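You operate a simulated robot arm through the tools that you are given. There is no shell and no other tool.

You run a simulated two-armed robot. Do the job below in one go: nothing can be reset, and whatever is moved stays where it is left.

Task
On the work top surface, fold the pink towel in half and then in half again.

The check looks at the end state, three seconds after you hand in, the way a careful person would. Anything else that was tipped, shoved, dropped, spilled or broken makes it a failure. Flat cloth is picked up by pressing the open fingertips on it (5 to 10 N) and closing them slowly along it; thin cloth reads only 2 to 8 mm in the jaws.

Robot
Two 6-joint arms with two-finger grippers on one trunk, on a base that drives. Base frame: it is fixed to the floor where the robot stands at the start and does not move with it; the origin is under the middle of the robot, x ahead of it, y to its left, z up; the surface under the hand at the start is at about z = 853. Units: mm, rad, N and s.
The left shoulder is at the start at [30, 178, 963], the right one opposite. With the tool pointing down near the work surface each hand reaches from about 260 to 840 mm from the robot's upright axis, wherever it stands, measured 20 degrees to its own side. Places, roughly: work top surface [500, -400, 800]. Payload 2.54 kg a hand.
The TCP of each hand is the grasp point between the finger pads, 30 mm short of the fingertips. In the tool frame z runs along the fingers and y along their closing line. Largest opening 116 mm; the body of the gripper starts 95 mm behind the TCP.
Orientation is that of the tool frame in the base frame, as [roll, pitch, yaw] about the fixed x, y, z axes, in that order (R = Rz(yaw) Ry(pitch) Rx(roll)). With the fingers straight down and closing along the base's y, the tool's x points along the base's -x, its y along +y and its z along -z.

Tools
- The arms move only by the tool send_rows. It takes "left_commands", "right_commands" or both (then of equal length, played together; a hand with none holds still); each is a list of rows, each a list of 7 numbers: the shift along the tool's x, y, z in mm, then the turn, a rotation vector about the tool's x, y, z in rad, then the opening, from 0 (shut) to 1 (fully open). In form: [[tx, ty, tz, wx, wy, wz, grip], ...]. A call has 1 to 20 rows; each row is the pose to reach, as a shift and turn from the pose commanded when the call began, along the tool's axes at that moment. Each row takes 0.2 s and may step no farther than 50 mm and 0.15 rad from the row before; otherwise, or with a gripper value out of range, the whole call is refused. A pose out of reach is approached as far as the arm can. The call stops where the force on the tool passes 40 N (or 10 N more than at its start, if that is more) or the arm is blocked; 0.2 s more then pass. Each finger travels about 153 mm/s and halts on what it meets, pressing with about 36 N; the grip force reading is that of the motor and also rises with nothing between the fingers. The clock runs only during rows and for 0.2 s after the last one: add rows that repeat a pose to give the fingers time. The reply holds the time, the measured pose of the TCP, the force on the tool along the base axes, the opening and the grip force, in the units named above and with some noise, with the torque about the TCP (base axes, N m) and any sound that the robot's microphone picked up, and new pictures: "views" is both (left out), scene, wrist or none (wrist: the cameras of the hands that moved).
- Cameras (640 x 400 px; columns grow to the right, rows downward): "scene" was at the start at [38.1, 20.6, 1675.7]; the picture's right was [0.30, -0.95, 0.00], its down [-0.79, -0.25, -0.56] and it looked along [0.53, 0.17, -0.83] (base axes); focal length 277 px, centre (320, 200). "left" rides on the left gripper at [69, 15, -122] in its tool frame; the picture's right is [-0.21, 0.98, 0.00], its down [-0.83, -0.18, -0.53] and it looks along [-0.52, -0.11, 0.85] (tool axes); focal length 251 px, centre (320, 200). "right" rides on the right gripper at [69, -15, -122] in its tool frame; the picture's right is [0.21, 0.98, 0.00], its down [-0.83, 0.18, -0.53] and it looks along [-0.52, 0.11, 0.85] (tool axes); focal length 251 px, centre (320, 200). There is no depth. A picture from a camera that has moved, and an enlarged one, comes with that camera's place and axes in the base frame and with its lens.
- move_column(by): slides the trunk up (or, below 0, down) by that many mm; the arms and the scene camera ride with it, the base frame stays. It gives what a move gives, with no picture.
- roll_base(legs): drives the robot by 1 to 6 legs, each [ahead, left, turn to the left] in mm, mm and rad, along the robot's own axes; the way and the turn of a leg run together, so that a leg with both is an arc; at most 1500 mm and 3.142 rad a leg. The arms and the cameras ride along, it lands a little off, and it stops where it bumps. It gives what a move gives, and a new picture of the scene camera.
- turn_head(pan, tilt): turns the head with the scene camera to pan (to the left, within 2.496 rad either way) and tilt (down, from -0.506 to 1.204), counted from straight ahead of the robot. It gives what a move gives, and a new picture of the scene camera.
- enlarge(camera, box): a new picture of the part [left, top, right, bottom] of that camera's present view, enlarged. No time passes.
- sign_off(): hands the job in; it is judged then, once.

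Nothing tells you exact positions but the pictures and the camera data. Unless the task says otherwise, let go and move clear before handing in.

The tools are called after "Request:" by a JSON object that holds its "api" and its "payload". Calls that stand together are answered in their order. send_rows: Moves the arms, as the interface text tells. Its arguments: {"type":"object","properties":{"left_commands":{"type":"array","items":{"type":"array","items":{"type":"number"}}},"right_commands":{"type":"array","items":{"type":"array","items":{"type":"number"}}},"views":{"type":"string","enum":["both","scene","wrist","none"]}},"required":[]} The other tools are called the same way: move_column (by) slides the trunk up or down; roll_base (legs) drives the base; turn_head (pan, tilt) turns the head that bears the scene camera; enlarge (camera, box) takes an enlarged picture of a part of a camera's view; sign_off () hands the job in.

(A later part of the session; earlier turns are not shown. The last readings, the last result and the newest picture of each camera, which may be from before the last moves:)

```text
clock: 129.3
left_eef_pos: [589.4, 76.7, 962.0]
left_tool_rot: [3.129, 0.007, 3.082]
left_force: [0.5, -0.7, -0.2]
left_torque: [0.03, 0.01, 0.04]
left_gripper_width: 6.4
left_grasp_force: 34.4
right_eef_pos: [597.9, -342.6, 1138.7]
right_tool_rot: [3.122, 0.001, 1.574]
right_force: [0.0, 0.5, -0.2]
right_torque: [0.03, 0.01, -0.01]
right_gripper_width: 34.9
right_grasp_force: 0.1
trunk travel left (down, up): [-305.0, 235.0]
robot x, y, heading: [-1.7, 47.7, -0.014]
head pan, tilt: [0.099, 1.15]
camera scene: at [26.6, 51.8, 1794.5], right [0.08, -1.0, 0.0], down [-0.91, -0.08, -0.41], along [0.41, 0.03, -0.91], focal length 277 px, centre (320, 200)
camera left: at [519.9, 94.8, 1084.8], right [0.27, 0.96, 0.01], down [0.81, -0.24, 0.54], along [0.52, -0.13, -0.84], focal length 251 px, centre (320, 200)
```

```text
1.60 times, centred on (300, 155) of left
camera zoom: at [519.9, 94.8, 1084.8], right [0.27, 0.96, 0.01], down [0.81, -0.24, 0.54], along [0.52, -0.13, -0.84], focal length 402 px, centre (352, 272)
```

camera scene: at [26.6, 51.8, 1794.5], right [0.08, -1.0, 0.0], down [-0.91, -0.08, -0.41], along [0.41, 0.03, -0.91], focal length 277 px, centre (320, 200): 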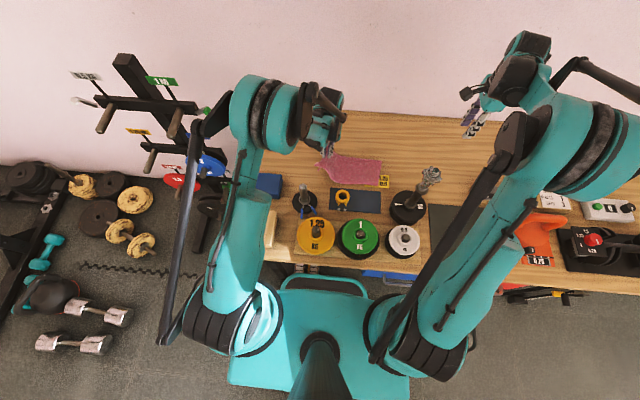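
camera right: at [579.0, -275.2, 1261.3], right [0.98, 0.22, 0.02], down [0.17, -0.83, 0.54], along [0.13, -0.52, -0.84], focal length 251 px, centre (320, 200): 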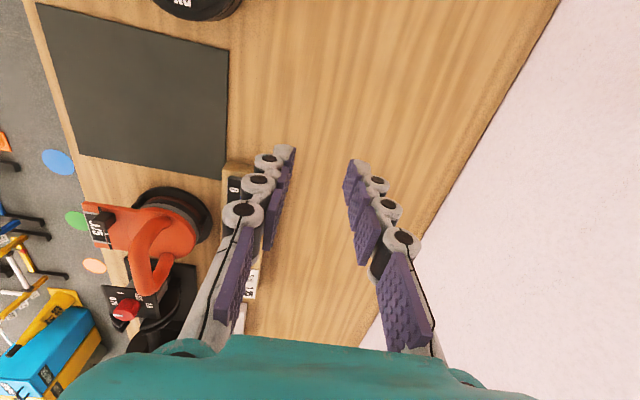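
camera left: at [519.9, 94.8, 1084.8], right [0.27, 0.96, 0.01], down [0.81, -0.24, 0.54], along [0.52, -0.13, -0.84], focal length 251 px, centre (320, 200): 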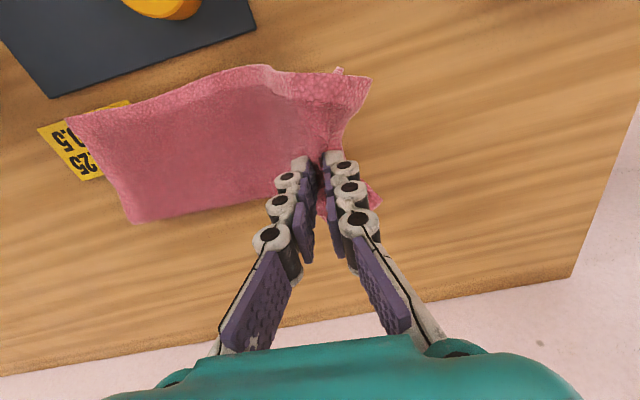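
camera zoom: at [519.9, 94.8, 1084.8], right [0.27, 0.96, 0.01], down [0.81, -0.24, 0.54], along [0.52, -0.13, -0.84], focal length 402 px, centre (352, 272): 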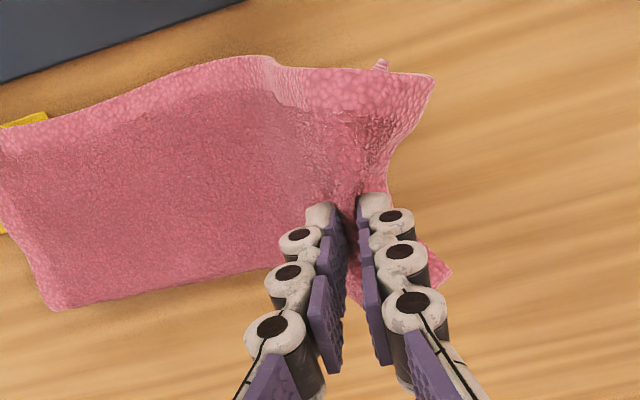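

Both layers are up together. I'll swing the edge over to the right.

Request:
{"api": "send_rows", "payload": {"left_commands": [[0, -16, -8.7, -0.03, 0, 0, 0], [0, -32.9, -15, -0.06, 0, 0, 0], [0, -50.5, -18.4, -0.09, 0, 0, 0], [0, -68.2, -18.8, -0.12, 0, 0, 0], [0, -85.7, -16.7, -0.15, 0, 0, 0], [0, -102.5, -11.8, -0.18, 0, 0, 0], [0, -118.1, -4.7, -0.2, 0, 0, 0], [0, -131.7, 4.8, -0.2, 0, 0, 0]], "views": "both"}}

Request:
{"api": "enlarge", "payload": {"camera": "scene", "box": [290, 110, 430, 200]}}

Request:
{"api": "enlarge", "payload": {"camera": "left", "box": [100, 30, 500, 280]}}

```text
clock: 131.1
left_eef_pos: [583.2, -54.7, 955.1]
left_tool_rot: [2.929, 0.007, 3.082]
left_force: [0.8, 0.1, -0.2]
left_torque: [-0.02, -0.01, 0.05]
left_gripper_width: 5.9
left_grasp_force: 34.0
right_eef_pos: [598.0, -342.2, 1139.0]
right_tool_rot: [3.124, 0.001, 1.572]
right_force: [0.1, -0.6, 0.6]
right_torque: [0.02, -0.01, -0.02]
right_gripper_width: 34.7
right_grasp_force: 0.0
trunk travel left (down, up): [-305.0, 235.0]
robot x, y, heading: [-3.2, 49.7, -0.017]
head pan, tilt: [0.099, 1.15]
camera scene: at [27.2, 52.0, 1794.5], right [0.08, -1.0, 0.0], down [-0.91, -0.08, -0.41], along [0.41, 0.03, -0.91], focal length 277 px, centre (320, 200)
camera left: at [512.5, -61.0, 1078.4], right [0.27, 0.94, 0.21], down [0.8, -0.34, 0.49], along [0.53, 0.04, -0.85], focal length 251 px, centre (320, 200)
```

scene: 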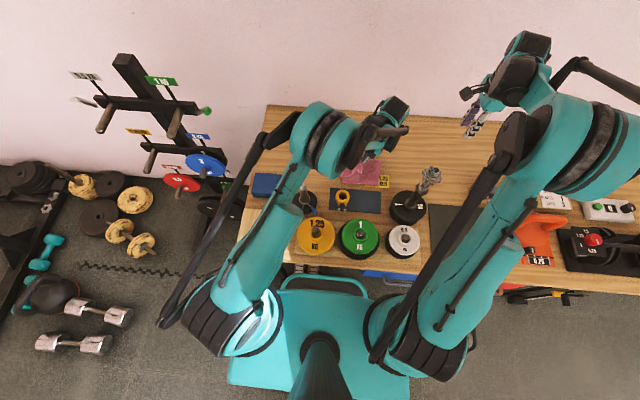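
left: 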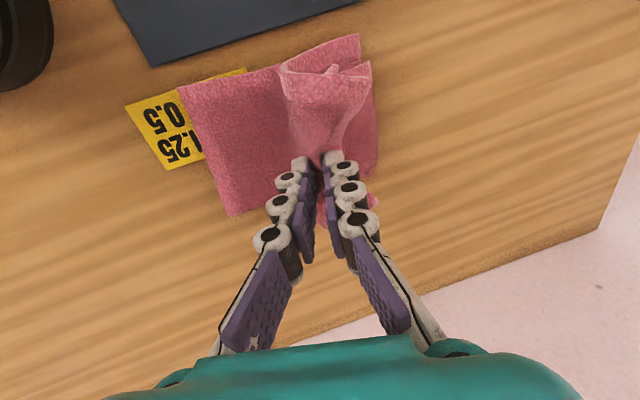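

```text
4.44 times, centred on (360, 155) of scene
camera zoom: at [27.2, 52.0, 1794.5], right [0.08, -1.0, 0.0], down [-0.91, -0.08, -0.41], along [0.41, 0.03, -0.91], focal length 1232 px, centre (142, 400)
```

zoom: 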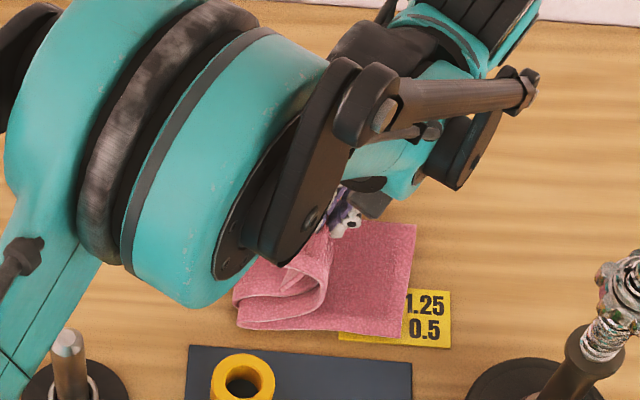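

```text
1.60 times, centred on (300, 155) of left
camera zoom: at [512.5, -61.0, 1078.4], right [0.27, 0.94, 0.21], down [0.8, -0.34, 0.49], along [0.53, 0.04, -0.85], focal length 402 px, centre (352, 272)
```

zoom: 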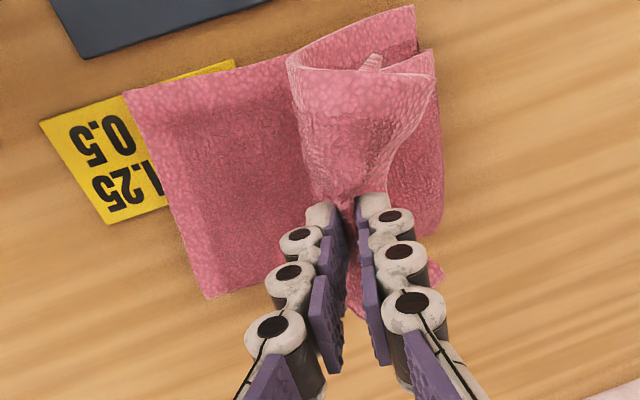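

The fold is forming where it should, at about y = 12. I'll lower the edge towards the right end.

Request:
{"api": "send_rows", "payload": {"left_commands": [[0, -14.1, 8.8, 0, 0, 0, 0], [0, -25.8, 18.3, 0, 0, 0, 0], [0, -34.8, 28.1, 0.02, 0, 0, 0], [0, -41.8, 37.4, 0.05, 0, 0, 0], [0, -47.6, 43.8, 0.08, 0, 0, 0], [0, -50.1, 46.3, 0.1, 0, 0, 0], [0, -50.1, 46.3, 0.1, 0, 0, 0]], "views": "both"}}

Request:
{"api": "enlarge", "payload": {"camera": "scene", "box": [300, 110, 440, 200]}}

Request:
{"api": "enlarge", "payload": {"camera": "left", "box": [100, 30, 500, 280]}}

```text
clock: 132.7
left_eef_pos: [582.6, -95.3, 898.4]
left_tool_rot: [3.028, 0.008, 3.082]
left_force: [-0.7, 1.5, 2.5]
left_torque: [0.09, 0.02, 0.0]
left_gripper_width: 5.8
left_grasp_force: 34.0
right_eef_pos: [597.1, -341.4, 1139.2]
right_tool_rot: [3.122, 0.0, 1.573]
right_force: [0.0, 0.0, 0.2]
right_torque: [0.01, -0.04, 0.04]
right_gripper_width: 34.8
right_grasp_force: 0.1
trunk travel left (down, up): [-305.0, 235.0]
robot x, y, heading: [-2.3, 48.8, -0.016]
head pan, tilt: [0.099, 1.15]
camera scene: at [26.4, 52.6, 1794.5], right [0.08, -1.0, 0.0], down [-0.91, -0.08, -0.41], along [0.41, 0.03, -0.91], focal length 277 px, centre (320, 200)
camera left: at [511.3, -89.2, 1022.6], right [0.27, 0.96, 0.11], down [0.81, -0.29, 0.52], along [0.53, -0.05, -0.85], focal length 251 px, centre (320, 200)
```

scene: 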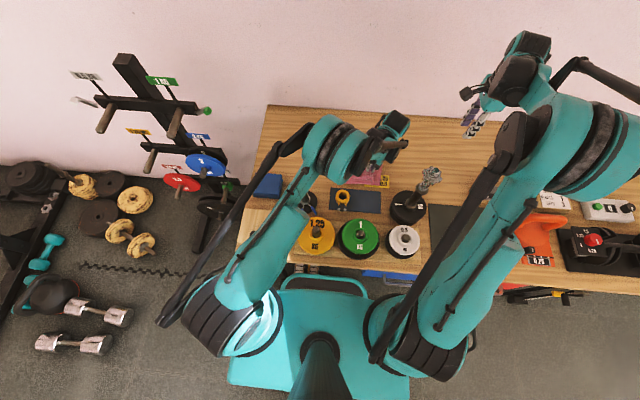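
left: 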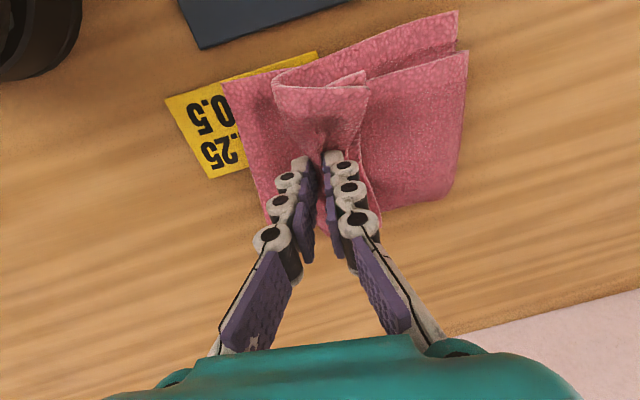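

```text
4.44 times, centred on (370, 155) of scene
camera zoom: at [26.4, 52.6, 1794.5], right [0.08, -1.0, 0.0], down [-0.91, -0.08, -0.41], along [0.41, 0.03, -0.91], focal length 1232 px, centre (98, 400)
```

zoom: 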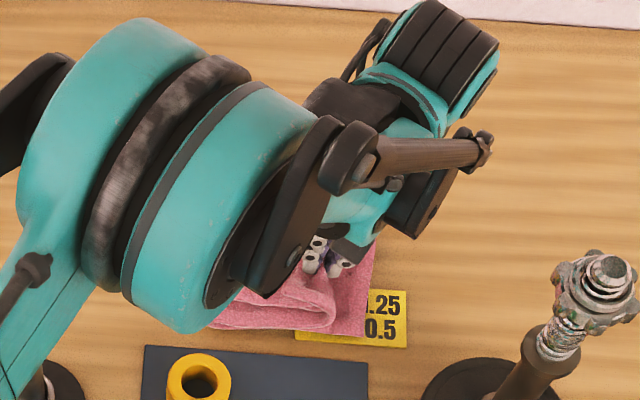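

```text
1.60 times, centred on (300, 155) of left
camera zoom: at [511.3, -89.2, 1022.6], right [0.27, 0.96, 0.11], down [0.81, -0.29, 0.52], along [0.53, -0.05, -0.85], focal length 402 px, centre (352, 272)
```

zoom: 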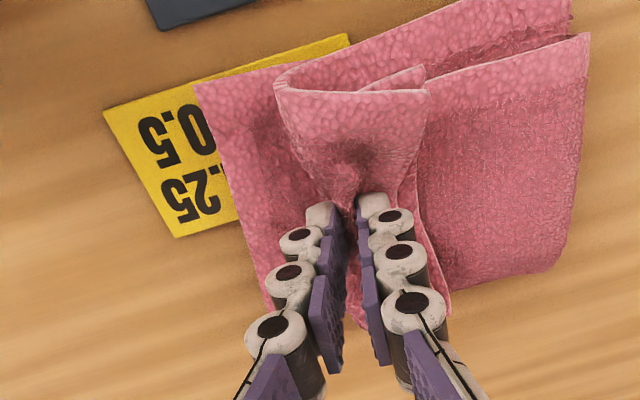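

Request:
{"api": "send_rows", "payload": {"left_commands": [[0, 0, 0, 0, 0, 0, 0.05], [0, 0, 0, 0, 0, 0, 0.12], [0, 0, 0, 0, 0, 0, 0.2], [0, 0, 0, 0, 0, 0, 0.28], [0, 0, 0, 0, 0, 0, 0.32], [0, 0, -10, 0, 0, 0, 0.32], [0, 0, -25, 0.03, 0, 0, 0.32], [0, 0, -45, 0.06, 0, 0, 0.32], [0, 0, -75, 0.1, 0, 0, 0.32], [0, 5, -110, 0.1, 0, 0, 0.32], [0, 30, -130, 0.1, 0, 0, 0.32], [0, 70, -140, 0.1, 0, 0, 0.32], [0, 115, -140, 0.1, 0, 0, 0.32], [0, 160, -140, 0.1, 0, 0, 0.32], [0, 205, -140, 0.1, 0, 0, 0.32]], "views": "both"}}

Request:
{"api": "enlarge", "payload": {"camera": "scene", "box": [300, 120, 420, 195]}}

Request:
{"api": "enlarge", "payload": {"camera": "left", "box": [0, 0, 320, 200]}}

```text
clock: 135.9
left_eef_pos: [587.5, 93.7, 1059.7]
left_tool_rot: [3.129, 0.006, 3.08]
left_force: [0.3, -0.1, 0.9]
left_torque: [-0.03, -0.02, -0.01]
left_gripper_width: 37.1
left_grasp_force: 0.2
right_eef_pos: [597.9, -341.8, 1139.4]
right_tool_rot: [3.123, 0.0, 1.572]
right_force: [-1.1, 0.5, -0.2]
right_torque: [-0.06, 0.01, 0.03]
right_gripper_width: 34.8
right_grasp_force: 0.1
trunk travel left (down, up): [-305.0, 235.0]
robot x, y, heading: [-5.5, 51.5, -0.01]
head pan, tilt: [0.099, 1.15]
camera scene: at [26.7, 54.1, 1794.5], right [0.08, -1.0, 0.0], down [-0.91, -0.08, -0.41], along [0.41, 0.03, -0.91], focal length 277 px, centre (320, 200)
camera left: at [518.2, 112.8, 1182.8], right [0.27, 0.96, 0.01], down [0.81, -0.24, 0.54], along [0.52, -0.14, -0.84], focal length 251 px, centre (320, 200)
```

scene: 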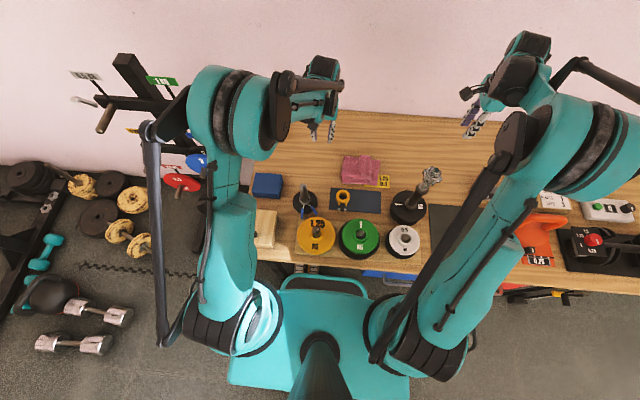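
left: 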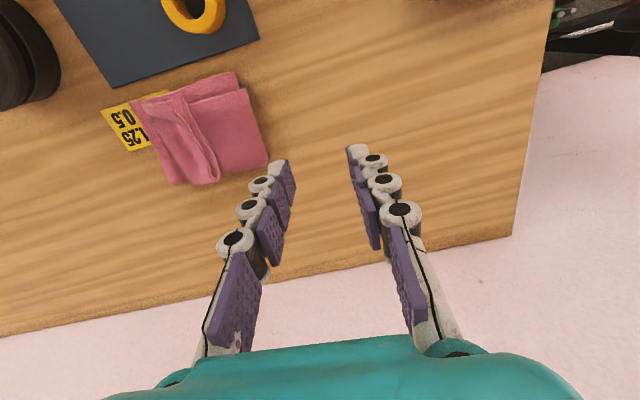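

```text
5.33 times, centred on (360, 158) of scene
camera zoom: at [26.7, 54.1, 1794.5], right [0.08, -1.0, 0.0], down [-0.91, -0.08, -0.41], along [0.41, 0.03, -0.91], focal length 1478 px, centre (107, 427)
```

zoom: 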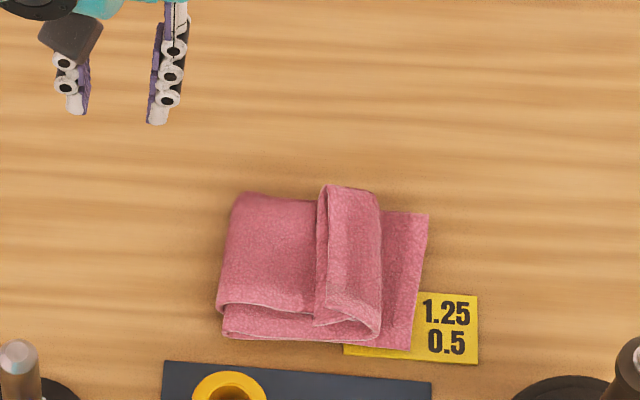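

```text
2.00 times, centred on (160, 100) of left
camera zoom: at [518.2, 112.8, 1182.8], right [0.27, 0.96, 0.01], down [0.81, -0.24, 0.54], along [0.52, -0.14, -0.84], focal length 503 px, centre (640, 400)
```

zoom: 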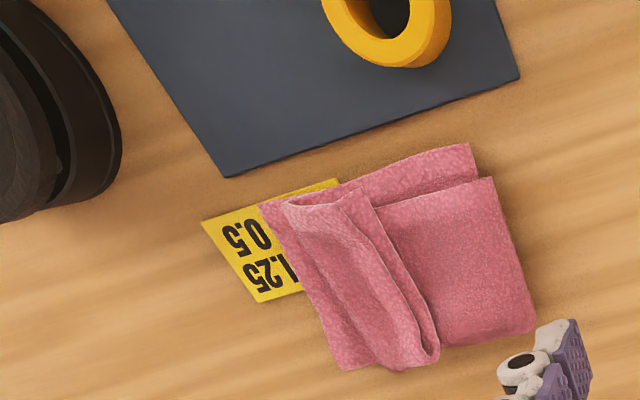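

The second fold is in place, with a strip-wide flap still curled back. The first one unrolled given time, so I'll wait a few seconds and watch.

Request:
{"api": "send_rows", "payload": {"left_commands": [[0, 0, 0, 0, 0, 0, 0.32], [0, 0, 0, 0, 0, 0, 0.32], [0, 0, 0, 0, 0, 0, 0.32], [0, 0, 0, 0, 0, 0, 0.32], [0, 0, 0, 0, 0, 0, 0.32], [0, 0, 0, 0, 0, 0, 0.32], [0, 0, 0, 0, 0, 0, 0.32], [0, 0, 0, 0, 0, 0, 0.32], [0, 0, 0, 0, 0, 0, 0.32], [0, 0, 0, 0, 0, 0, 0.32], [0, 0, 0, 0, 0, 0, 0.32], [0, 0, 0, 0, 0, 0, 0.32], [0, 0, 0, 0, 0, 0, 0.32], [0, 0, 0, 0, 0, 0, 0.32], [0, 0, 0, 0, 0, 0, 0.32], [0, 0, 0, 0, 0, 0, 0.32], [0, 0, 0, 0, 0, 0, 0.32], [0, 0, 0, 0, 0, 0, 0.32], [0, 0, 0, 0, 0, 0, 0.32], [0, 0, 0, 0, 0, 0, 0.32]], "views": "none"}}

Request:
{"api": "enlarge", "payload": {"camera": "scene", "box": [300, 120, 420, 195]}}

Request:
{"api": "enlarge", "payload": {"camera": "left", "box": [0, 0, 320, 200]}}

```text
clock: 140.1
left_eef_pos: [587.1, 93.7, 1059.5]
left_tool_rot: [3.127, 0.008, 3.081]
left_force: [0.0, 0.5, 0.1]
left_torque: [0.0, 0.01, 0.0]
left_gripper_width: 36.9
left_grasp_force: 0.1
right_eef_pos: [597.8, -341.6, 1139.1]
right_tool_rot: [3.124, -0.001, 1.571]
right_force: [0.5, 0.6, -0.2]
right_torque: [-0.03, 0.02, 0.01]
right_gripper_width: 34.7
right_grasp_force: 0.0
trunk travel left (down, up): [-305.0, 235.0]
robot x, y, heading: [-2.6, 47.4, -0.017]
head pan, tilt: [0.099, 1.15]
```

```text
5.33 times, centred on (360, 158) of scene
camera zoom: at [26.9, 52.4, 1794.5], right [0.08, -1.0, 0.0], down [-0.91, -0.08, -0.41], along [0.41, 0.03, -0.91], focal length 1478 px, centre (107, 427)
```

zoom: 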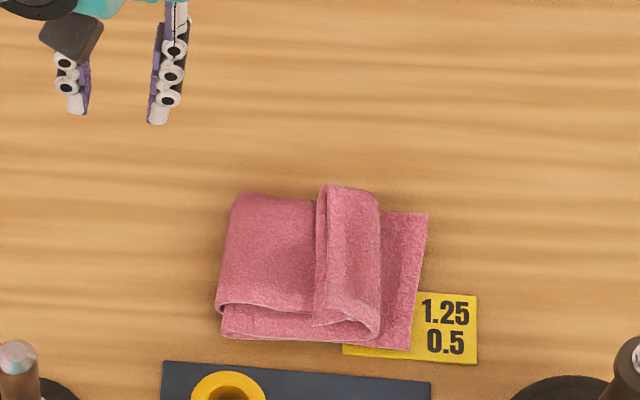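

```text
2.00 times, centred on (160, 100) of left
camera zoom: at [518.5, 111.4, 1182.7], right [0.27, 0.96, 0.01], down [0.81, -0.24, 0.54], along [0.52, -0.13, -0.84], focal length 503 px, centre (640, 400)
```

zoom: 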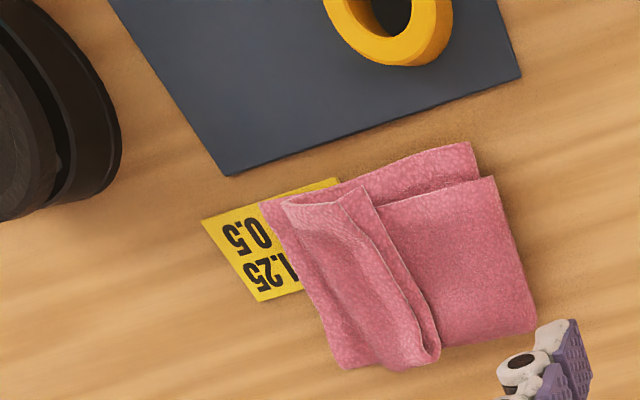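

The flap is settled, so I'll take a closer look at how its two layers lie before flipping it over.

Request:
{"api": "send_rows", "payload": {"left_commands": [[0, -40, 30, 0, 0, 0, 0.32], [0, -75, 60, 0, 0, 0, 0.32], [0, -75, 80, 0, 0, 0, 0.32]], "views": "wrist"}}

Request:
{"api": "enlarge", "payload": {"camera": "left", "box": [40, 0, 300, 162]}}

```text
clock: 140.9
left_eef_pos: [585.8, 15.4, 979.1]
left_tool_rot: [3.13, 0.008, 3.082]
left_force: [0.1, -0.5, 0.7]
left_torque: [0.0, 0.01, 0.0]
left_gripper_width: 37.2
left_grasp_force: 0.1
right_eef_pos: [598.8, -341.4, 1138.7]
right_tool_rot: [3.123, 0.001, 1.572]
right_force: [-0.4, 0.2, 0.5]
right_torque: [-0.02, 0.0, -0.01]
right_gripper_width: 35.1
right_grasp_force: 0.1
trunk travel left (down, up): [-305.0, 235.0]
robot x, y, heading: [-5.7, 49.3, -0.015]
head pan, tilt: [0.099, 1.15]
camera left: at [516.9, 35.1, 1102.1], right [0.27, 0.96, 0.01], down [0.81, -0.24, 0.54], along [0.52, -0.14, -0.84], focal length 251 px, centre (320, 200)
```

left: 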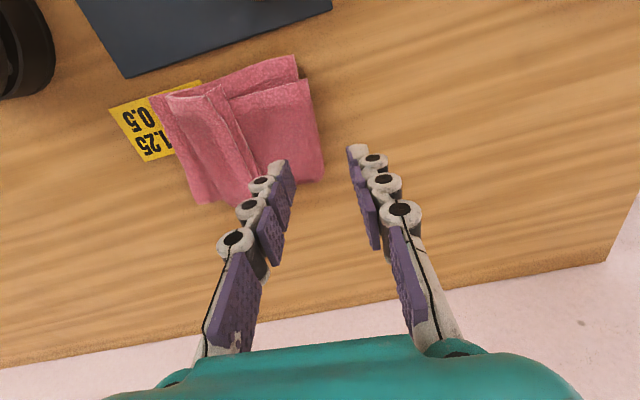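

```text
2.46 times, centred on (170, 81) of left
camera zoom: at [516.9, 35.1, 1102.1], right [0.27, 0.96, 0.01], down [0.81, -0.24, 0.54], along [0.52, -0.14, -0.84], focal length 619 px, centre (689, 493)
```

zoom: 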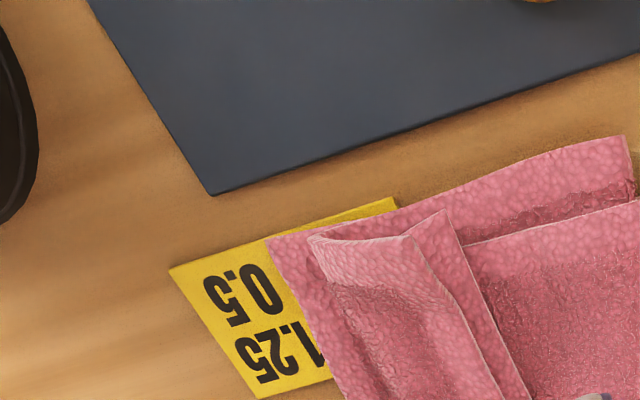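

The flap has two stacked hems, the upper near y = -65 and the lower near y = -53. I'll turn the left hand so its fingers close along the hem, with its camera facing the hems, and come down over them.

Request:
{"api": "send_rows", "payload": {"left_commands": [[-0.6, -7, 0, 0, 0, 0.1428, 0.3], [-1.2, -14, 0, 0, 0, 0.2856, 0.3], [-1.8, -21, 0, 0, 0, 0.4284, 0.3], [-2.4, -28, 0, 0, 0, 0.5712, 0.3], [-3, -35, 0, 0, 0, 0.714, 0.3], [-3.6, -42, 0, 0, 0, 0.8568, 0.3], [-4.2, -49, 0, 0, 0, 0.9996, 0.3], [-4.8, -56, 0, 0, 0, 1.1424, 0.3], [-5.4, -63, 5, 0, 0, 1.2852, 0.3], [-6, -70, 20, 0, 0, 1.428, 0.3], [-6.6, -76.7, 40, 0, 0, 1.5708, 0.3], [-6.6, -76.7, 60, 0, 0, 1.5708, 0.3], [-6.6, -76.7, 60, 0, 0, 1.5708, 0.3]], "views": "both"}}

Request:
{"api": "enlarge", "payload": {"camera": "left", "box": [160, 50, 480, 250]}}

```text
clock: 143.7
left_eef_pos: [588.5, -55.7, 920.6]
left_tool_rot: [3.135, -0.012, 1.509]
left_force: [-0.8, 0.1, -0.5]
left_torque: [0.01, -0.02, 0.02]
left_gripper_width: 34.7
left_grasp_force: 0.1
right_eef_pos: [598.3, -341.9, 1139.8]
right_tool_rot: [3.122, -0.001, 1.569]
right_force: [-0.3, -0.2, -0.2]
right_torque: [0.0, -0.02, 0.03]
right_gripper_width: 34.9
right_grasp_force: 0.1
trunk travel left (down, up): [-305.0, 235.0]
robot x, y, heading: [-6.1, 45.4, -0.018]
head pan, tilt: [0.099, 1.15]
camera scene: at [26.6, 52.4, 1794.5], right [0.08, -1.0, 0.0], down [-0.91, -0.08, -0.41], along [0.41, 0.03, -0.91], focal length 277 px, centre (320, 200)
camera left: at [606.1, 10.5, 1044.3], right [0.96, -0.27, 0.0], down [-0.24, -0.82, 0.52], along [-0.14, -0.5, -0.85], focal length 251 px, centre (320, 200)
```

scene: 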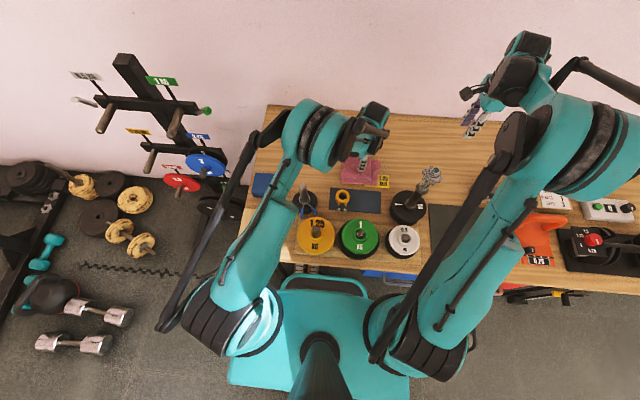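
left: 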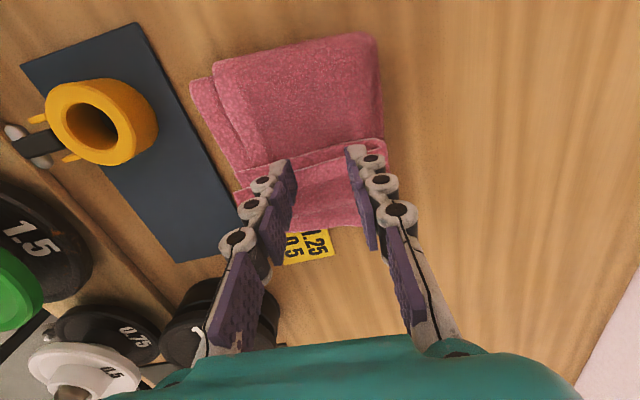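

```text
2.00 times, centred on (320, 150) of left
camera zoom: at [606.1, 10.5, 1044.3], right [0.96, -0.27, 0.0], down [-0.24, -0.82, 0.52], along [-0.14, -0.5, -0.85], focal length 503 px, centre (320, 300)
```

zoom: 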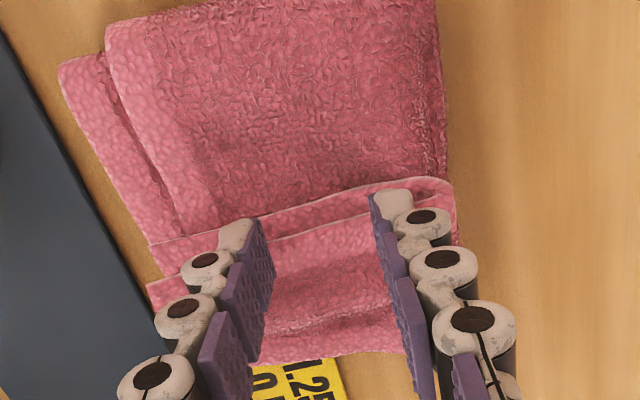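

The camera now shows both hems clearly. I'll shift slightly and press down onto the flap in small steps.

Request:
{"api": "send_rows", "payload": {"left_commands": [[-6, 0.4, 5, 0, 0, 0, 0.3], [-6, 0.4, 12, 0, 0, 0, 0.3], [-6, 0.4, 18, 0, 0, 0, 0.3], [-6, 0.4, 22, 0, 0, 0, 0.3], [-6, 0.4, 22, 0, 0, 0, 0.3]], "views": "wrist"}}

Request:
{"api": "enlarge", "payload": {"camera": "left", "box": [160, 50, 480, 250]}}

```text
clock: 144.9
left_eef_pos: [588.5, -62.3, 898.3]
left_tool_rot: [3.132, -0.014, 1.513]
left_force: [-1.3, -0.9, 9.4]
left_torque: [-0.04, 0.1, -0.01]
left_gripper_width: 35.1
left_grasp_force: 0.5
right_eef_pos: [596.6, -341.2, 1140.0]
right_tool_rot: [3.122, 0.001, 1.571]
right_force: [0.6, -0.2, 0.3]
right_torque: [0.01, 0.02, 0.01]
right_gripper_width: 34.8
right_grasp_force: 0.1
trunk travel left (down, up): [-305.0, 235.0]
robot x, y, heading: [-4.7, 50.9, -0.015]
head pan, tilt: [0.099, 1.15]
camera left: at [606.6, 4.5, 1022.3], right [0.96, -0.27, 0.01], down [-0.24, -0.82, 0.52], along [-0.14, -0.5, -0.85], focal length 251 px, centre (320, 200)
```

left: 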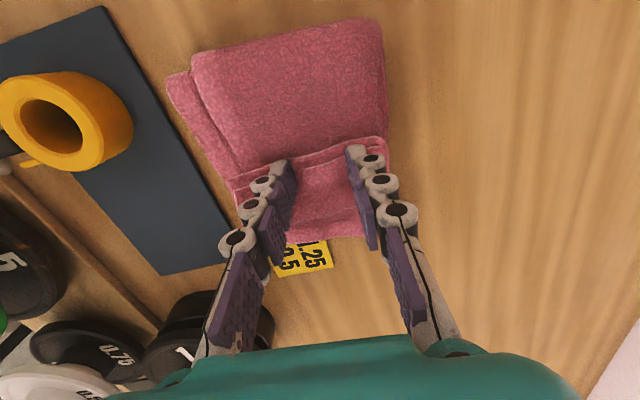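

```text
2.00 times, centred on (320, 150) of left
camera zoom: at [606.6, 4.5, 1022.3], right [0.96, -0.27, 0.01], down [-0.24, -0.82, 0.52], along [-0.14, -0.5, -0.85], focal length 503 px, centre (320, 300)
```

zoom: 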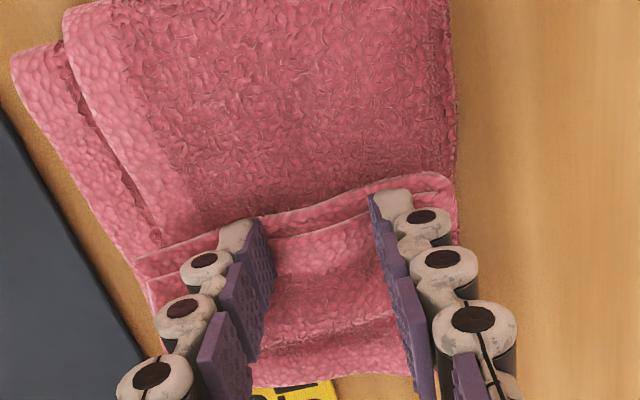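

Request:
{"api": "send_rows", "payload": {"left_commands": [[0, 0, -0.8, 0, 0, 0, 0.3], [0, 0, -1.6, 0, 0, 0, 0.3], [0, 0, -1.6, 0, 0, 0, 0.3]], "views": "none"}}

```text
clock: 145.7
left_eef_pos: [589.5, -62.9, 898.5]
left_tool_rot: [3.133, -0.014, 1.512]
left_force: [-0.6, 1.4, 7.0]
left_torque: [0.01, 0.03, -0.01]
left_gripper_width: 34.5
left_grasp_force: 0.0
right_eef_pos: [597.1, -341.8, 1140.1]
right_tool_rot: [3.122, -0.001, 1.573]
right_force: [-0.1, 0.8, 0.7]
right_torque: [0.02, 0.02, 0.01]
right_gripper_width: 34.7
right_grasp_force: 0.0
trunk travel left (down, up): [-305.0, 235.0]
robot x, y, heading: [-3.8, 46.9, -0.017]
head pan, tilt: [0.099, 1.15]
```

Request:
{"api": "send_rows", "payload": {"left_commands": [[0, 0, -1, 0, 0, 0, 0.3], [0, 0, -1.6, 0, 0, 0, 0.3], [0, 0, -1.6, 0, 0, 0, 0.275], [0, 0, -1.6, 0, 0, 0, 0.25], [0, 0, -1.6, 0, 0, 0, 0.225], [0, 0, -1.6, 0, 0, 0, 0.2], [0, 0, -1.6, 0, 0, 0, 0.175], [0, 0, -1.6, 0, 0, 0, 0.15]], "views": "wrist"}}

Request:
{"api": "enlarge", "payload": {"camera": "left", "box": [160, 50, 480, 250]}}

```text
clock: 147.5
left_eef_pos: [589.3, -62.9, 901.9]
left_tool_rot: [3.134, -0.015, 1.51]
left_force: [-0.6, 0.2, 2.5]
left_torque: [0.01, 0.0, 0.0]
left_gripper_width: 16.8
left_grasp_force: 0.2
right_eef_pos: [597.4, -341.2, 1138.0]
right_tool_rot: [3.123, 0.0, 1.571]
right_force: [0.4, -0.5, -0.2]
right_torque: [-0.03, 0.03, 0.03]
right_gripper_width: 34.7
right_grasp_force: 0.2
trunk travel left (down, up): [-305.0, 235.0]
robot x, y, heading: [-2.1, 47.6, -0.015]
head pan, tilt: [0.099, 1.15]
camera left: at [606.8, 4.3, 1025.7], right [0.96, -0.27, 0.0], down [-0.23, -0.82, 0.52], along [-0.14, -0.5, -0.85], focal length 251 px, centre (320, 200)
```

left: 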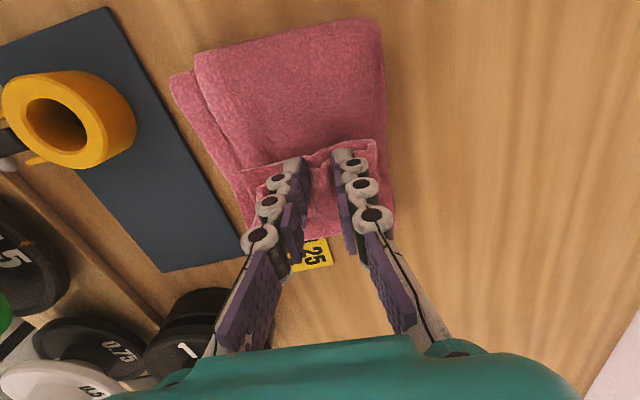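

```text
2.00 times, centred on (320, 150) of left
camera zoom: at [606.8, 4.3, 1025.7], right [0.96, -0.27, 0.0], down [-0.23, -0.82, 0.52], along [-0.14, -0.5, -0.85], focal length 503 px, centre (320, 300)
```

zoom: 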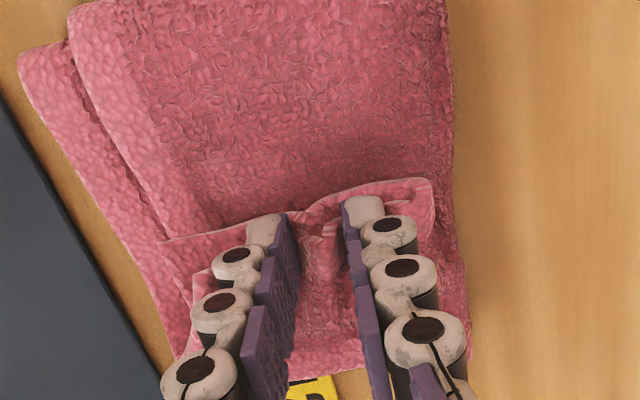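

Both flap layers are gathering between the fingers without disturbing the layers below. I'll finish closing and lift a little.

Request:
{"api": "send_rows", "payload": {"left_commands": [[0, 0, -0.2, 0, 0, 0, 0.13], [0, 0, -0.5, 0, 0, 0, 0.11], [0, 0, -0.8, 0, 0, 0, 0.09], [0, 0, -1, 0, 0, 0, 0.07], [0, 0, -1.2, 0, 0, 0, 0.05], [0, 0, -1.4, 0, 0, 0, 0.03], [0, 0, -1.5, 0, 0, 0, 0], [0, 0, -1.5, 0, 0, 0, 0], [0, 0, -1.5, 0, 0, 0, 0], [0, 0, -10, 0, 0, 0, 0], [0, 0, -20, 0, 0, 0, 0]], "views": "wrist"}}

Request:
{"api": "enlarge", "payload": {"camera": "left", "box": [160, 50, 480, 250]}}

Request:
{"api": "enlarge", "payload": {"camera": "scene", "box": [300, 120, 420, 195]}}

```text
clock: 149.9
left_eef_pos: [588.9, -63.5, 920.7]
left_tool_rot: [3.134, -0.013, 1.513]
left_force: [-0.1, -0.1, 0.5]
left_torque: [0.0, 0.04, 0.02]
left_gripper_width: 5.8
left_grasp_force: 34.1
right_eef_pos: [599.3, -342.0, 1139.3]
right_tool_rot: [3.124, 0.0, 1.571]
right_force: [-0.4, 0.0, 0.7]
right_torque: [-0.01, -0.03, 0.02]
right_gripper_width: 34.8
right_grasp_force: 0.0
trunk travel left (down, up): [-305.0, 235.0]
robot x, y, heading: [-4.3, 48.0, -0.015]
head pan, tilt: [0.099, 1.15]
camera left: at [606.8, 4.1, 1044.6], right [0.96, -0.27, 0.0], down [-0.23, -0.82, 0.52], along [-0.14, -0.5, -0.85], focal length 251 px, centre (320, 200)
```

left: 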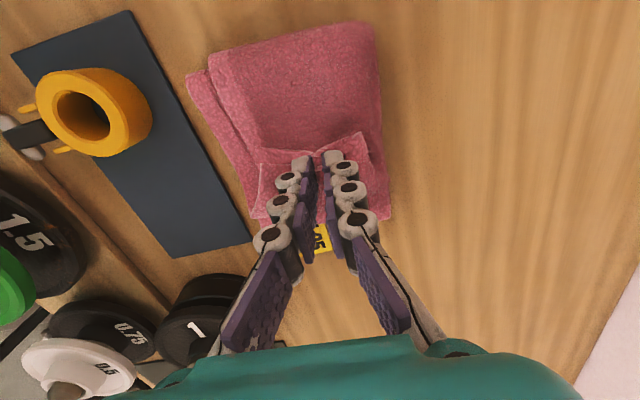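

```text
2.00 times, centred on (320, 150) of left
camera zoom: at [606.8, 4.1, 1044.6], right [0.96, -0.27, 0.0], down [-0.23, -0.82, 0.52], along [-0.14, -0.5, -0.85], focal length 503 px, centre (320, 300)
```

zoom: 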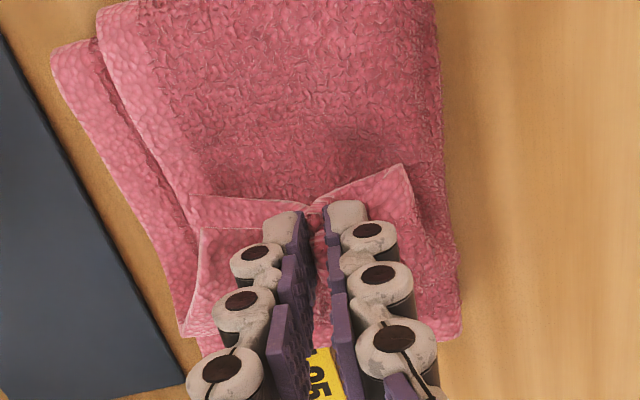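

```text
5.33 times, centred on (360, 158) of scene
camera zoom: at [26.6, 52.5, 1794.5], right [0.08, -1.0, 0.0], down [-0.91, -0.08, -0.41], along [0.41, 0.03, -0.91], focal length 1478 px, centre (107, 427)
```

zoom: 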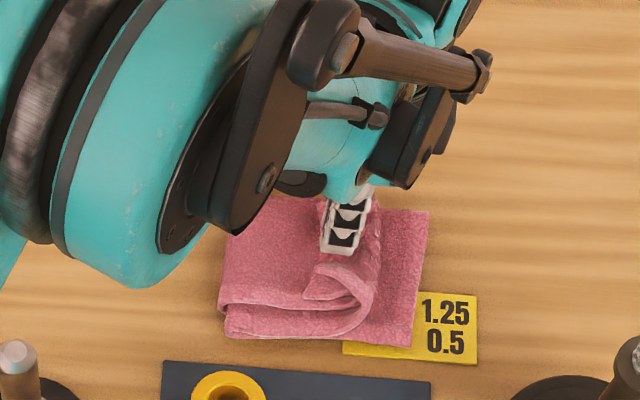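

Two flap layers are held (5.8 mm), and the layers beneath stayed put. I'll roll the flap up and over towards the right edge, drifting slightly towards me to line up the near edges.

Request:
{"api": "send_rows", "payload": {"left_commands": [[-6.1, -1.7, -8.3, 0, 0.05, 0, 0], [-15.7, -3.1, -15.2, 0, 0.1, 0, 0], [-27.3, -4.4, -19, 0, 0.15, 0, 0], [-38.9, -5.8, -16.7, 0, 0.2, 0, 0], [-48.4, -7.2, -10.4, 0, 0.25, 0, 0], [-54.4, -8.9, -2.1, 0, 0.28, 0, 0], [-55.5, -9.8, 6.9, 0, 0.28, 0, 0]], "views": "both"}}

Request:
{"api": "enlarge", "payload": {"camera": "left", "box": [160, 50, 480, 250]}}

Request:
{"api": "enlarge", "payload": {"camera": "scene", "box": [300, 120, 420, 195]}}

```text
clock: 151.5
left_eef_pos: [577.3, -118.8, 914.1]
left_tool_rot: [3.135, -0.295, 1.514]
left_force: [0.2, 0.1, -0.7]
left_torque: [0.0, 0.01, 0.05]
left_gripper_width: 5.6
left_grasp_force: 33.9
right_eef_pos: [598.1, -341.9, 1138.8]
right_tool_rot: [3.124, 0.001, 1.573]
right_force: [0.2, 0.1, -0.4]
right_torque: [0.01, 0.05, -0.03]
right_gripper_width: 34.9
right_grasp_force: 0.0
trunk travel left (down, up): [-305.0, 235.0]
robot x, y, heading: [-2.0, 47.3, -0.013]
head pan, tilt: [0.099, 1.15]
camera scene: at [27.3, 52.5, 1794.5], right [0.08, -1.0, 0.0], down [-0.91, -0.08, -0.41], along [0.41, 0.03, -0.91], focal length 277 px, centre (320, 200)
camera left: at [592.8, -87.4, 1052.5], right [0.96, -0.26, -0.05], down [-0.24, -0.93, 0.27], along [-0.12, -0.25, -0.96], focal length 251 px, centre (320, 200)
```

scene: 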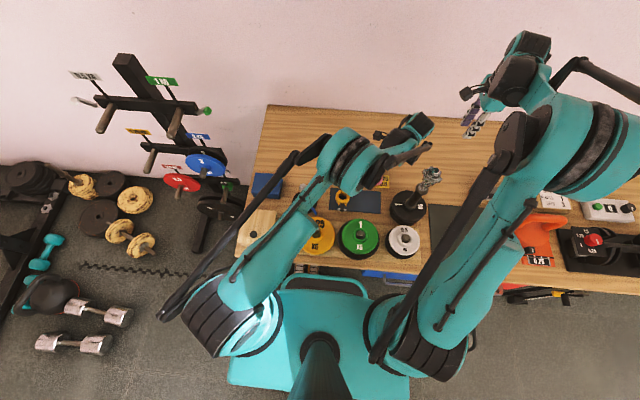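
left: 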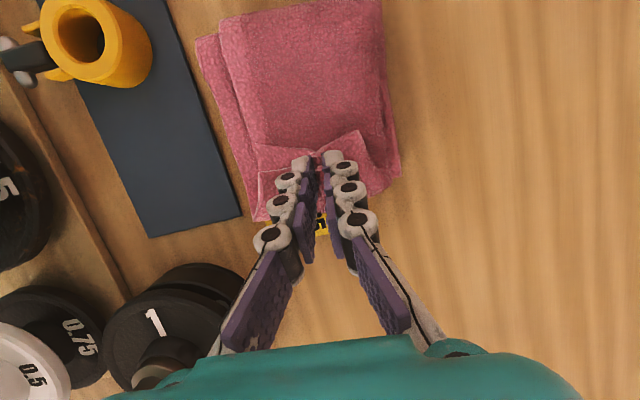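

```text
2.00 times, centred on (320, 150) of left
camera zoom: at [592.8, -87.4, 1052.5], right [0.96, -0.26, -0.05], down [-0.24, -0.93, 0.27], along [-0.12, -0.25, -0.96], focal length 503 px, centre (320, 300)
```

zoom: 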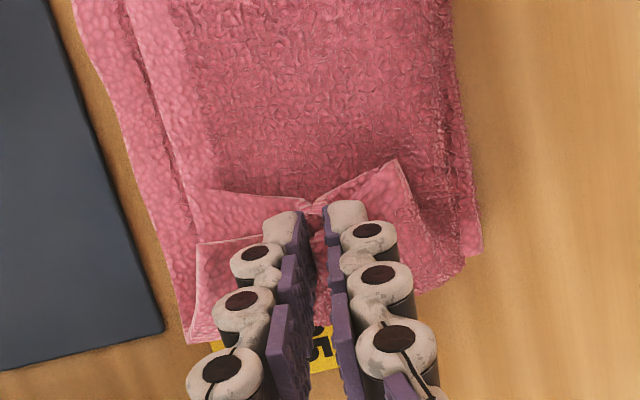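

```text
5.33 times, centred on (360, 158) of scene
camera zoom: at [27.3, 52.5, 1794.5], right [0.08, -1.0, 0.0], down [-0.91, -0.08, -0.41], along [0.41, 0.03, -0.91], focal length 1478 px, centre (107, 427)
```

zoom: 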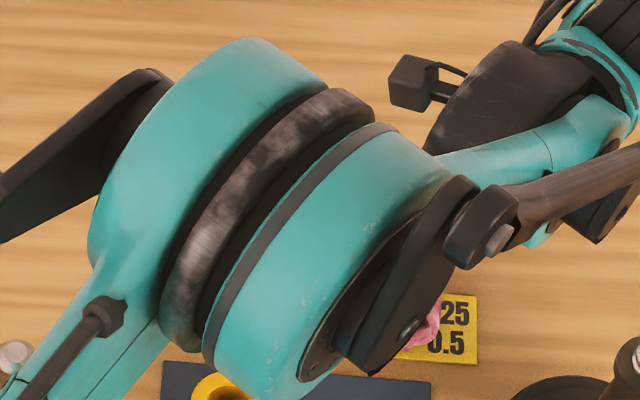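

Request:
{"api": "send_rows", "payload": {"left_commands": [[-1.4, -0.5, 7.9, 0, 0, 0, 0], [-1.2, -0.5, 14, 0, -0.03, 0, 0], [-1.2, -0.5, 14, 0, -0.03, 0, 0], [-1.2, -0.5, 14, 0, -0.03, 0, 0.06], [-1.2, -0.5, 14, 0, -0.03, 0, 0.14], [-1.2, -0.5, 14, 0, -0.03, 0, 0.22], [-1.2, -0.5, 14, 0, -0.03, 0, 0.3], [-1.2, -0.5, 14, 0, -0.03, 0, 0.3], [-1.2, -0.5, 0, 0, -0.05, 0, 0.3], [-1.2, -0.5, -30, 0, -0.1, 0, 0.3], [-1.2, -0.5, -65, 0, -0.2, 0, 0.3], [-1.2, -0.5, -100, 0, -0.28, 0, 0.3], [-1.2, -0.5, -100, 0, -0.28, 0, 0.3], [-1.2, -0.5, -100, 0, -0.28, 0, 0.3], [-1.2, -0.5, -100, 0, -0.28, 0, 0.3]], "views": "wrist"}}

Request:
{"api": "enlarge", "payload": {"camera": "left", "box": [160, 0, 480, 200]}}

```text
clock: 154.7
left_eef_pos: [570.9, -151.4, 1009.9]
left_tool_rot: [3.133, -0.013, 1.512]
left_force: [0.0, 0.5, -0.7]
left_torque: [0.01, 0.0, 0.0]
left_gripper_width: 34.9
left_grasp_force: 0.1
right_eef_pos: [597.9, -342.9, 1139.1]
right_tool_rot: [3.123, -0.001, 1.571]
right_force: [0.5, -0.9, -0.3]
right_torque: [0.02, -0.03, 0.0]
right_gripper_width: 34.7
right_grasp_force: 0.0
trunk travel left (down, up): [-305.0, 235.0]
robot x, y, heading: [-3.2, 48.6, -0.016]
head pan, tilt: [0.099, 1.15]
camera left: at [589.7, -83.7, 1133.6], right [0.96, -0.27, 0.0], down [-0.23, -0.82, 0.52], along [-0.14, -0.5, -0.85], focal length 251 px, centre (320, 200)
```

left: 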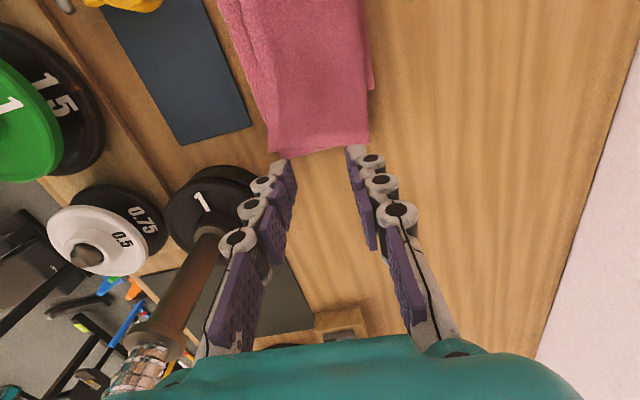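

```text
2.00 times, centred on (320, 100) of left
camera zoom: at [589.7, -83.7, 1133.6], right [0.96, -0.27, 0.0], down [-0.23, -0.82, 0.52], along [-0.14, -0.5, -0.85], focal length 503 px, centre (320, 400)
```

zoom: 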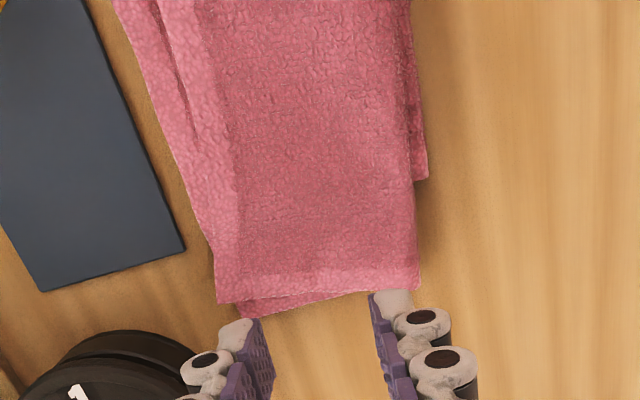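

The flap has opened, but the top half now overshoots the right edge of the bottom half. I'll move the hand away and measure from above.

Request:
{"api": "send_rows", "payload": {"left_commands": [[0, 0, -40, 0, 0, 0, 0.3], [45, 0, -60, 0, 0, 0, 0.3], [90, 2, -70, 0, 0, 0, 0.3], [135, 4, -70, 0, 0, 0, 0.3], [180, 6, -70, 0, 0, 0, 0.3], [225, 8, -70, 0, 0, 0, 0.3], [255, 10, -70, 0, 0, 0, 0.3]], "views": "both"}}

Request:
{"api": "enlarge", "payload": {"camera": "scene", "box": [300, 120, 420, 195]}}

```text
clock: 156.3
left_eef_pos: [595.5, 107.6, 1081.4]
left_tool_rot: [3.135, -0.013, 1.51]
left_force: [-0.6, 0.4, 1.1]
left_torque: [-0.03, 0.0, 0.02]
left_gripper_width: 34.8
left_grasp_force: 0.1
right_eef_pos: [597.1, -340.7, 1139.2]
right_tool_rot: [3.126, 0.0, 1.571]
right_force: [0.5, 0.4, 0.1]
right_torque: [0.02, 0.01, -0.01]
right_gripper_width: 34.8
right_grasp_force: 0.1
trunk travel left (down, up): [-305.0, 235.0]
robot x, y, heading: [-3.0, 47.2, -0.015]
head pan, tilt: [0.099, 1.15]
camera scene: at [27.3, 53.5, 1794.5], right [0.08, -1.0, 0.0], down [-0.91, -0.08, -0.41], along [0.41, 0.03, -0.91], focal length 277 px, centre (320, 200)
camera left: at [613.3, 174.7, 1204.9], right [0.96, -0.27, 0.0], down [-0.24, -0.82, 0.52], along [-0.14, -0.5, -0.85], focal length 251 px, centre (320, 200)
```

scene: 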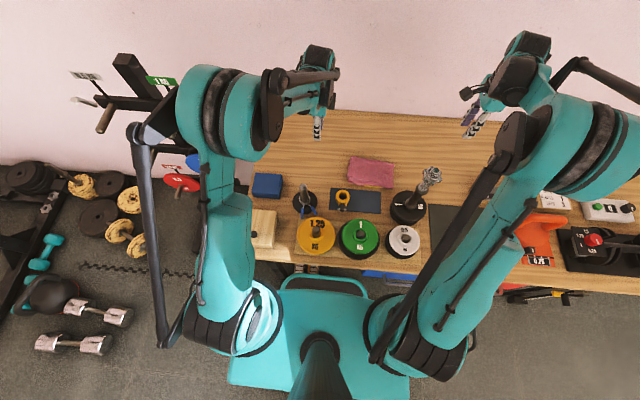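
left: 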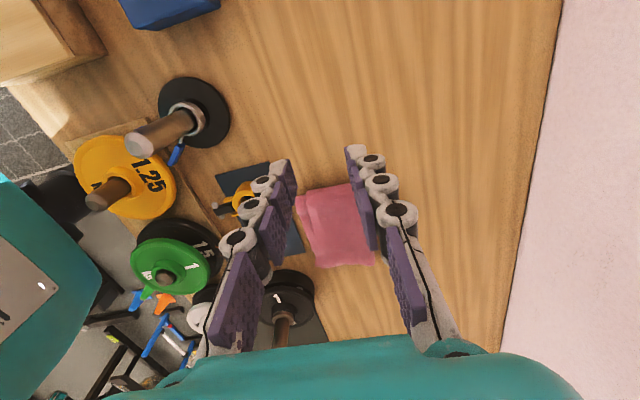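

```text
5.33 times, centred on (360, 158) of scene
camera zoom: at [27.3, 53.5, 1794.5], right [0.08, -1.0, 0.0], down [-0.91, -0.08, -0.41], along [0.41, 0.03, -0.91], focal length 1478 px, centre (107, 427)
```

zoom: 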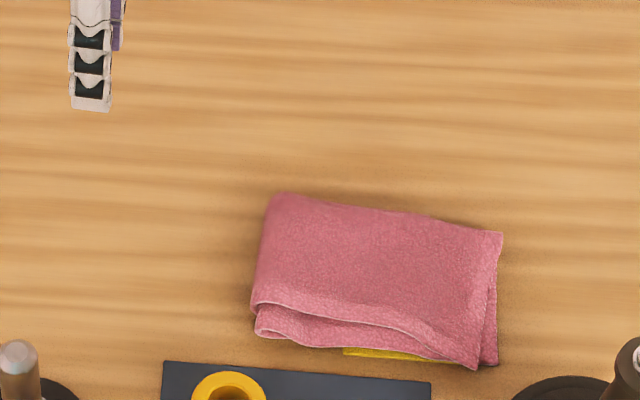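

The top half overshoots the right end by about 40 mm, so the second fold isn't at half yet. That overhanging end lies alone on the table, so I'll pinch both its layers there, beside the card, then swing it back and re-lay it in line.

Request:
{"api": "send_rows", "payload": {"left_commands": [[-22.5, 0.3, 0, 0, 0, -0.13, 0.3], [-45, 0.7, 0, 0, 0, -0.26, 0.3], [-67.5, 1, 0, 0, 0, -0.39, 0.3], [-90, 1.3, 0, 0, 0, -0.52, 0.3], [-112.5, 1.7, 0, 0, 0, -0.65, 0.3], [-135, 2, 0, 0, 0, -0.78, 0.25], [-157.5, 2.3, 0, 0, 0, -0.91, 0.21], [-180, 2.7, 0, 0, 0, -1.04, 0.21], [-202.5, 3, 0, 0, 0, -1.17, 0.21], [-225, 3.3, 20, 0, 0, -1.3, 0.21], [-247.5, 3.7, 50, 0, 0, -1.4, 0.21], [-270.8, 4, 90, 0, 0, -1.465, 0.21], [-270.8, 4, 130, 0, 0, -1.465, 0.21], [-270.8, 4, 165, 0, 0, -1.465, 0.21], [-270.8, 4, 178, 0, 0, -1.465, 0.21], [-270.8, 4, 178, 0, 0, -1.465, 0.21]], "views": "wrist"}}

Request:
{"api": "enlarge", "payload": {"camera": "left", "box": [160, 30, 480, 230]}}

```text
clock: 159.7
left_eef_pos: [585.6, -164.3, 901.2]
left_tool_rot: [3.127, 0.006, 2.975]
left_force: [0.5, 0.1, -0.3]
left_torque: [0.0, 0.03, 0.02]
left_gripper_width: 24.5
left_grasp_force: 0.0
right_eef_pos: [597.8, -341.9, 1138.7]
right_tool_rot: [3.124, 0.001, 1.57]
right_force: [0.4, 0.1, 0.0]
right_torque: [0.03, 0.01, 0.01]
right_gripper_width: 34.8
right_grasp_force: 0.0
trunk travel left (down, up): [-305.0, 235.0]
robot x, y, heading: [-2.7, 47.7, -0.011]
head pan, tilt: [0.099, 1.15]
camera left: at [518.2, -139.0, 1023.0], right [0.37, 0.93, 0.01], down [0.78, -0.32, 0.54], along [0.5, -0.19, -0.84], focal length 251 px, centre (320, 200)
```

left: 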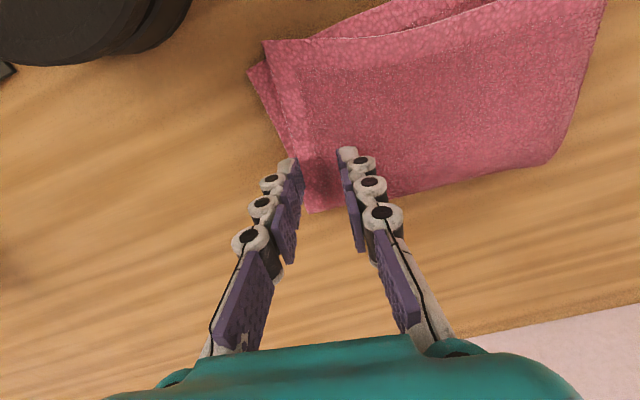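

```text
2.00 times, centred on (320, 130) of left
camera zoom: at [518.2, -139.0, 1023.0], right [0.37, 0.93, 0.01], down [0.78, -0.32, 0.54], along [0.5, -0.19, -0.84], focal length 503 px, centre (320, 340)
```

zoom: 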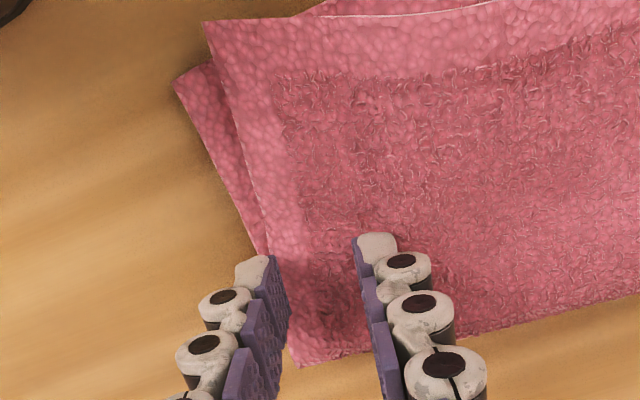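

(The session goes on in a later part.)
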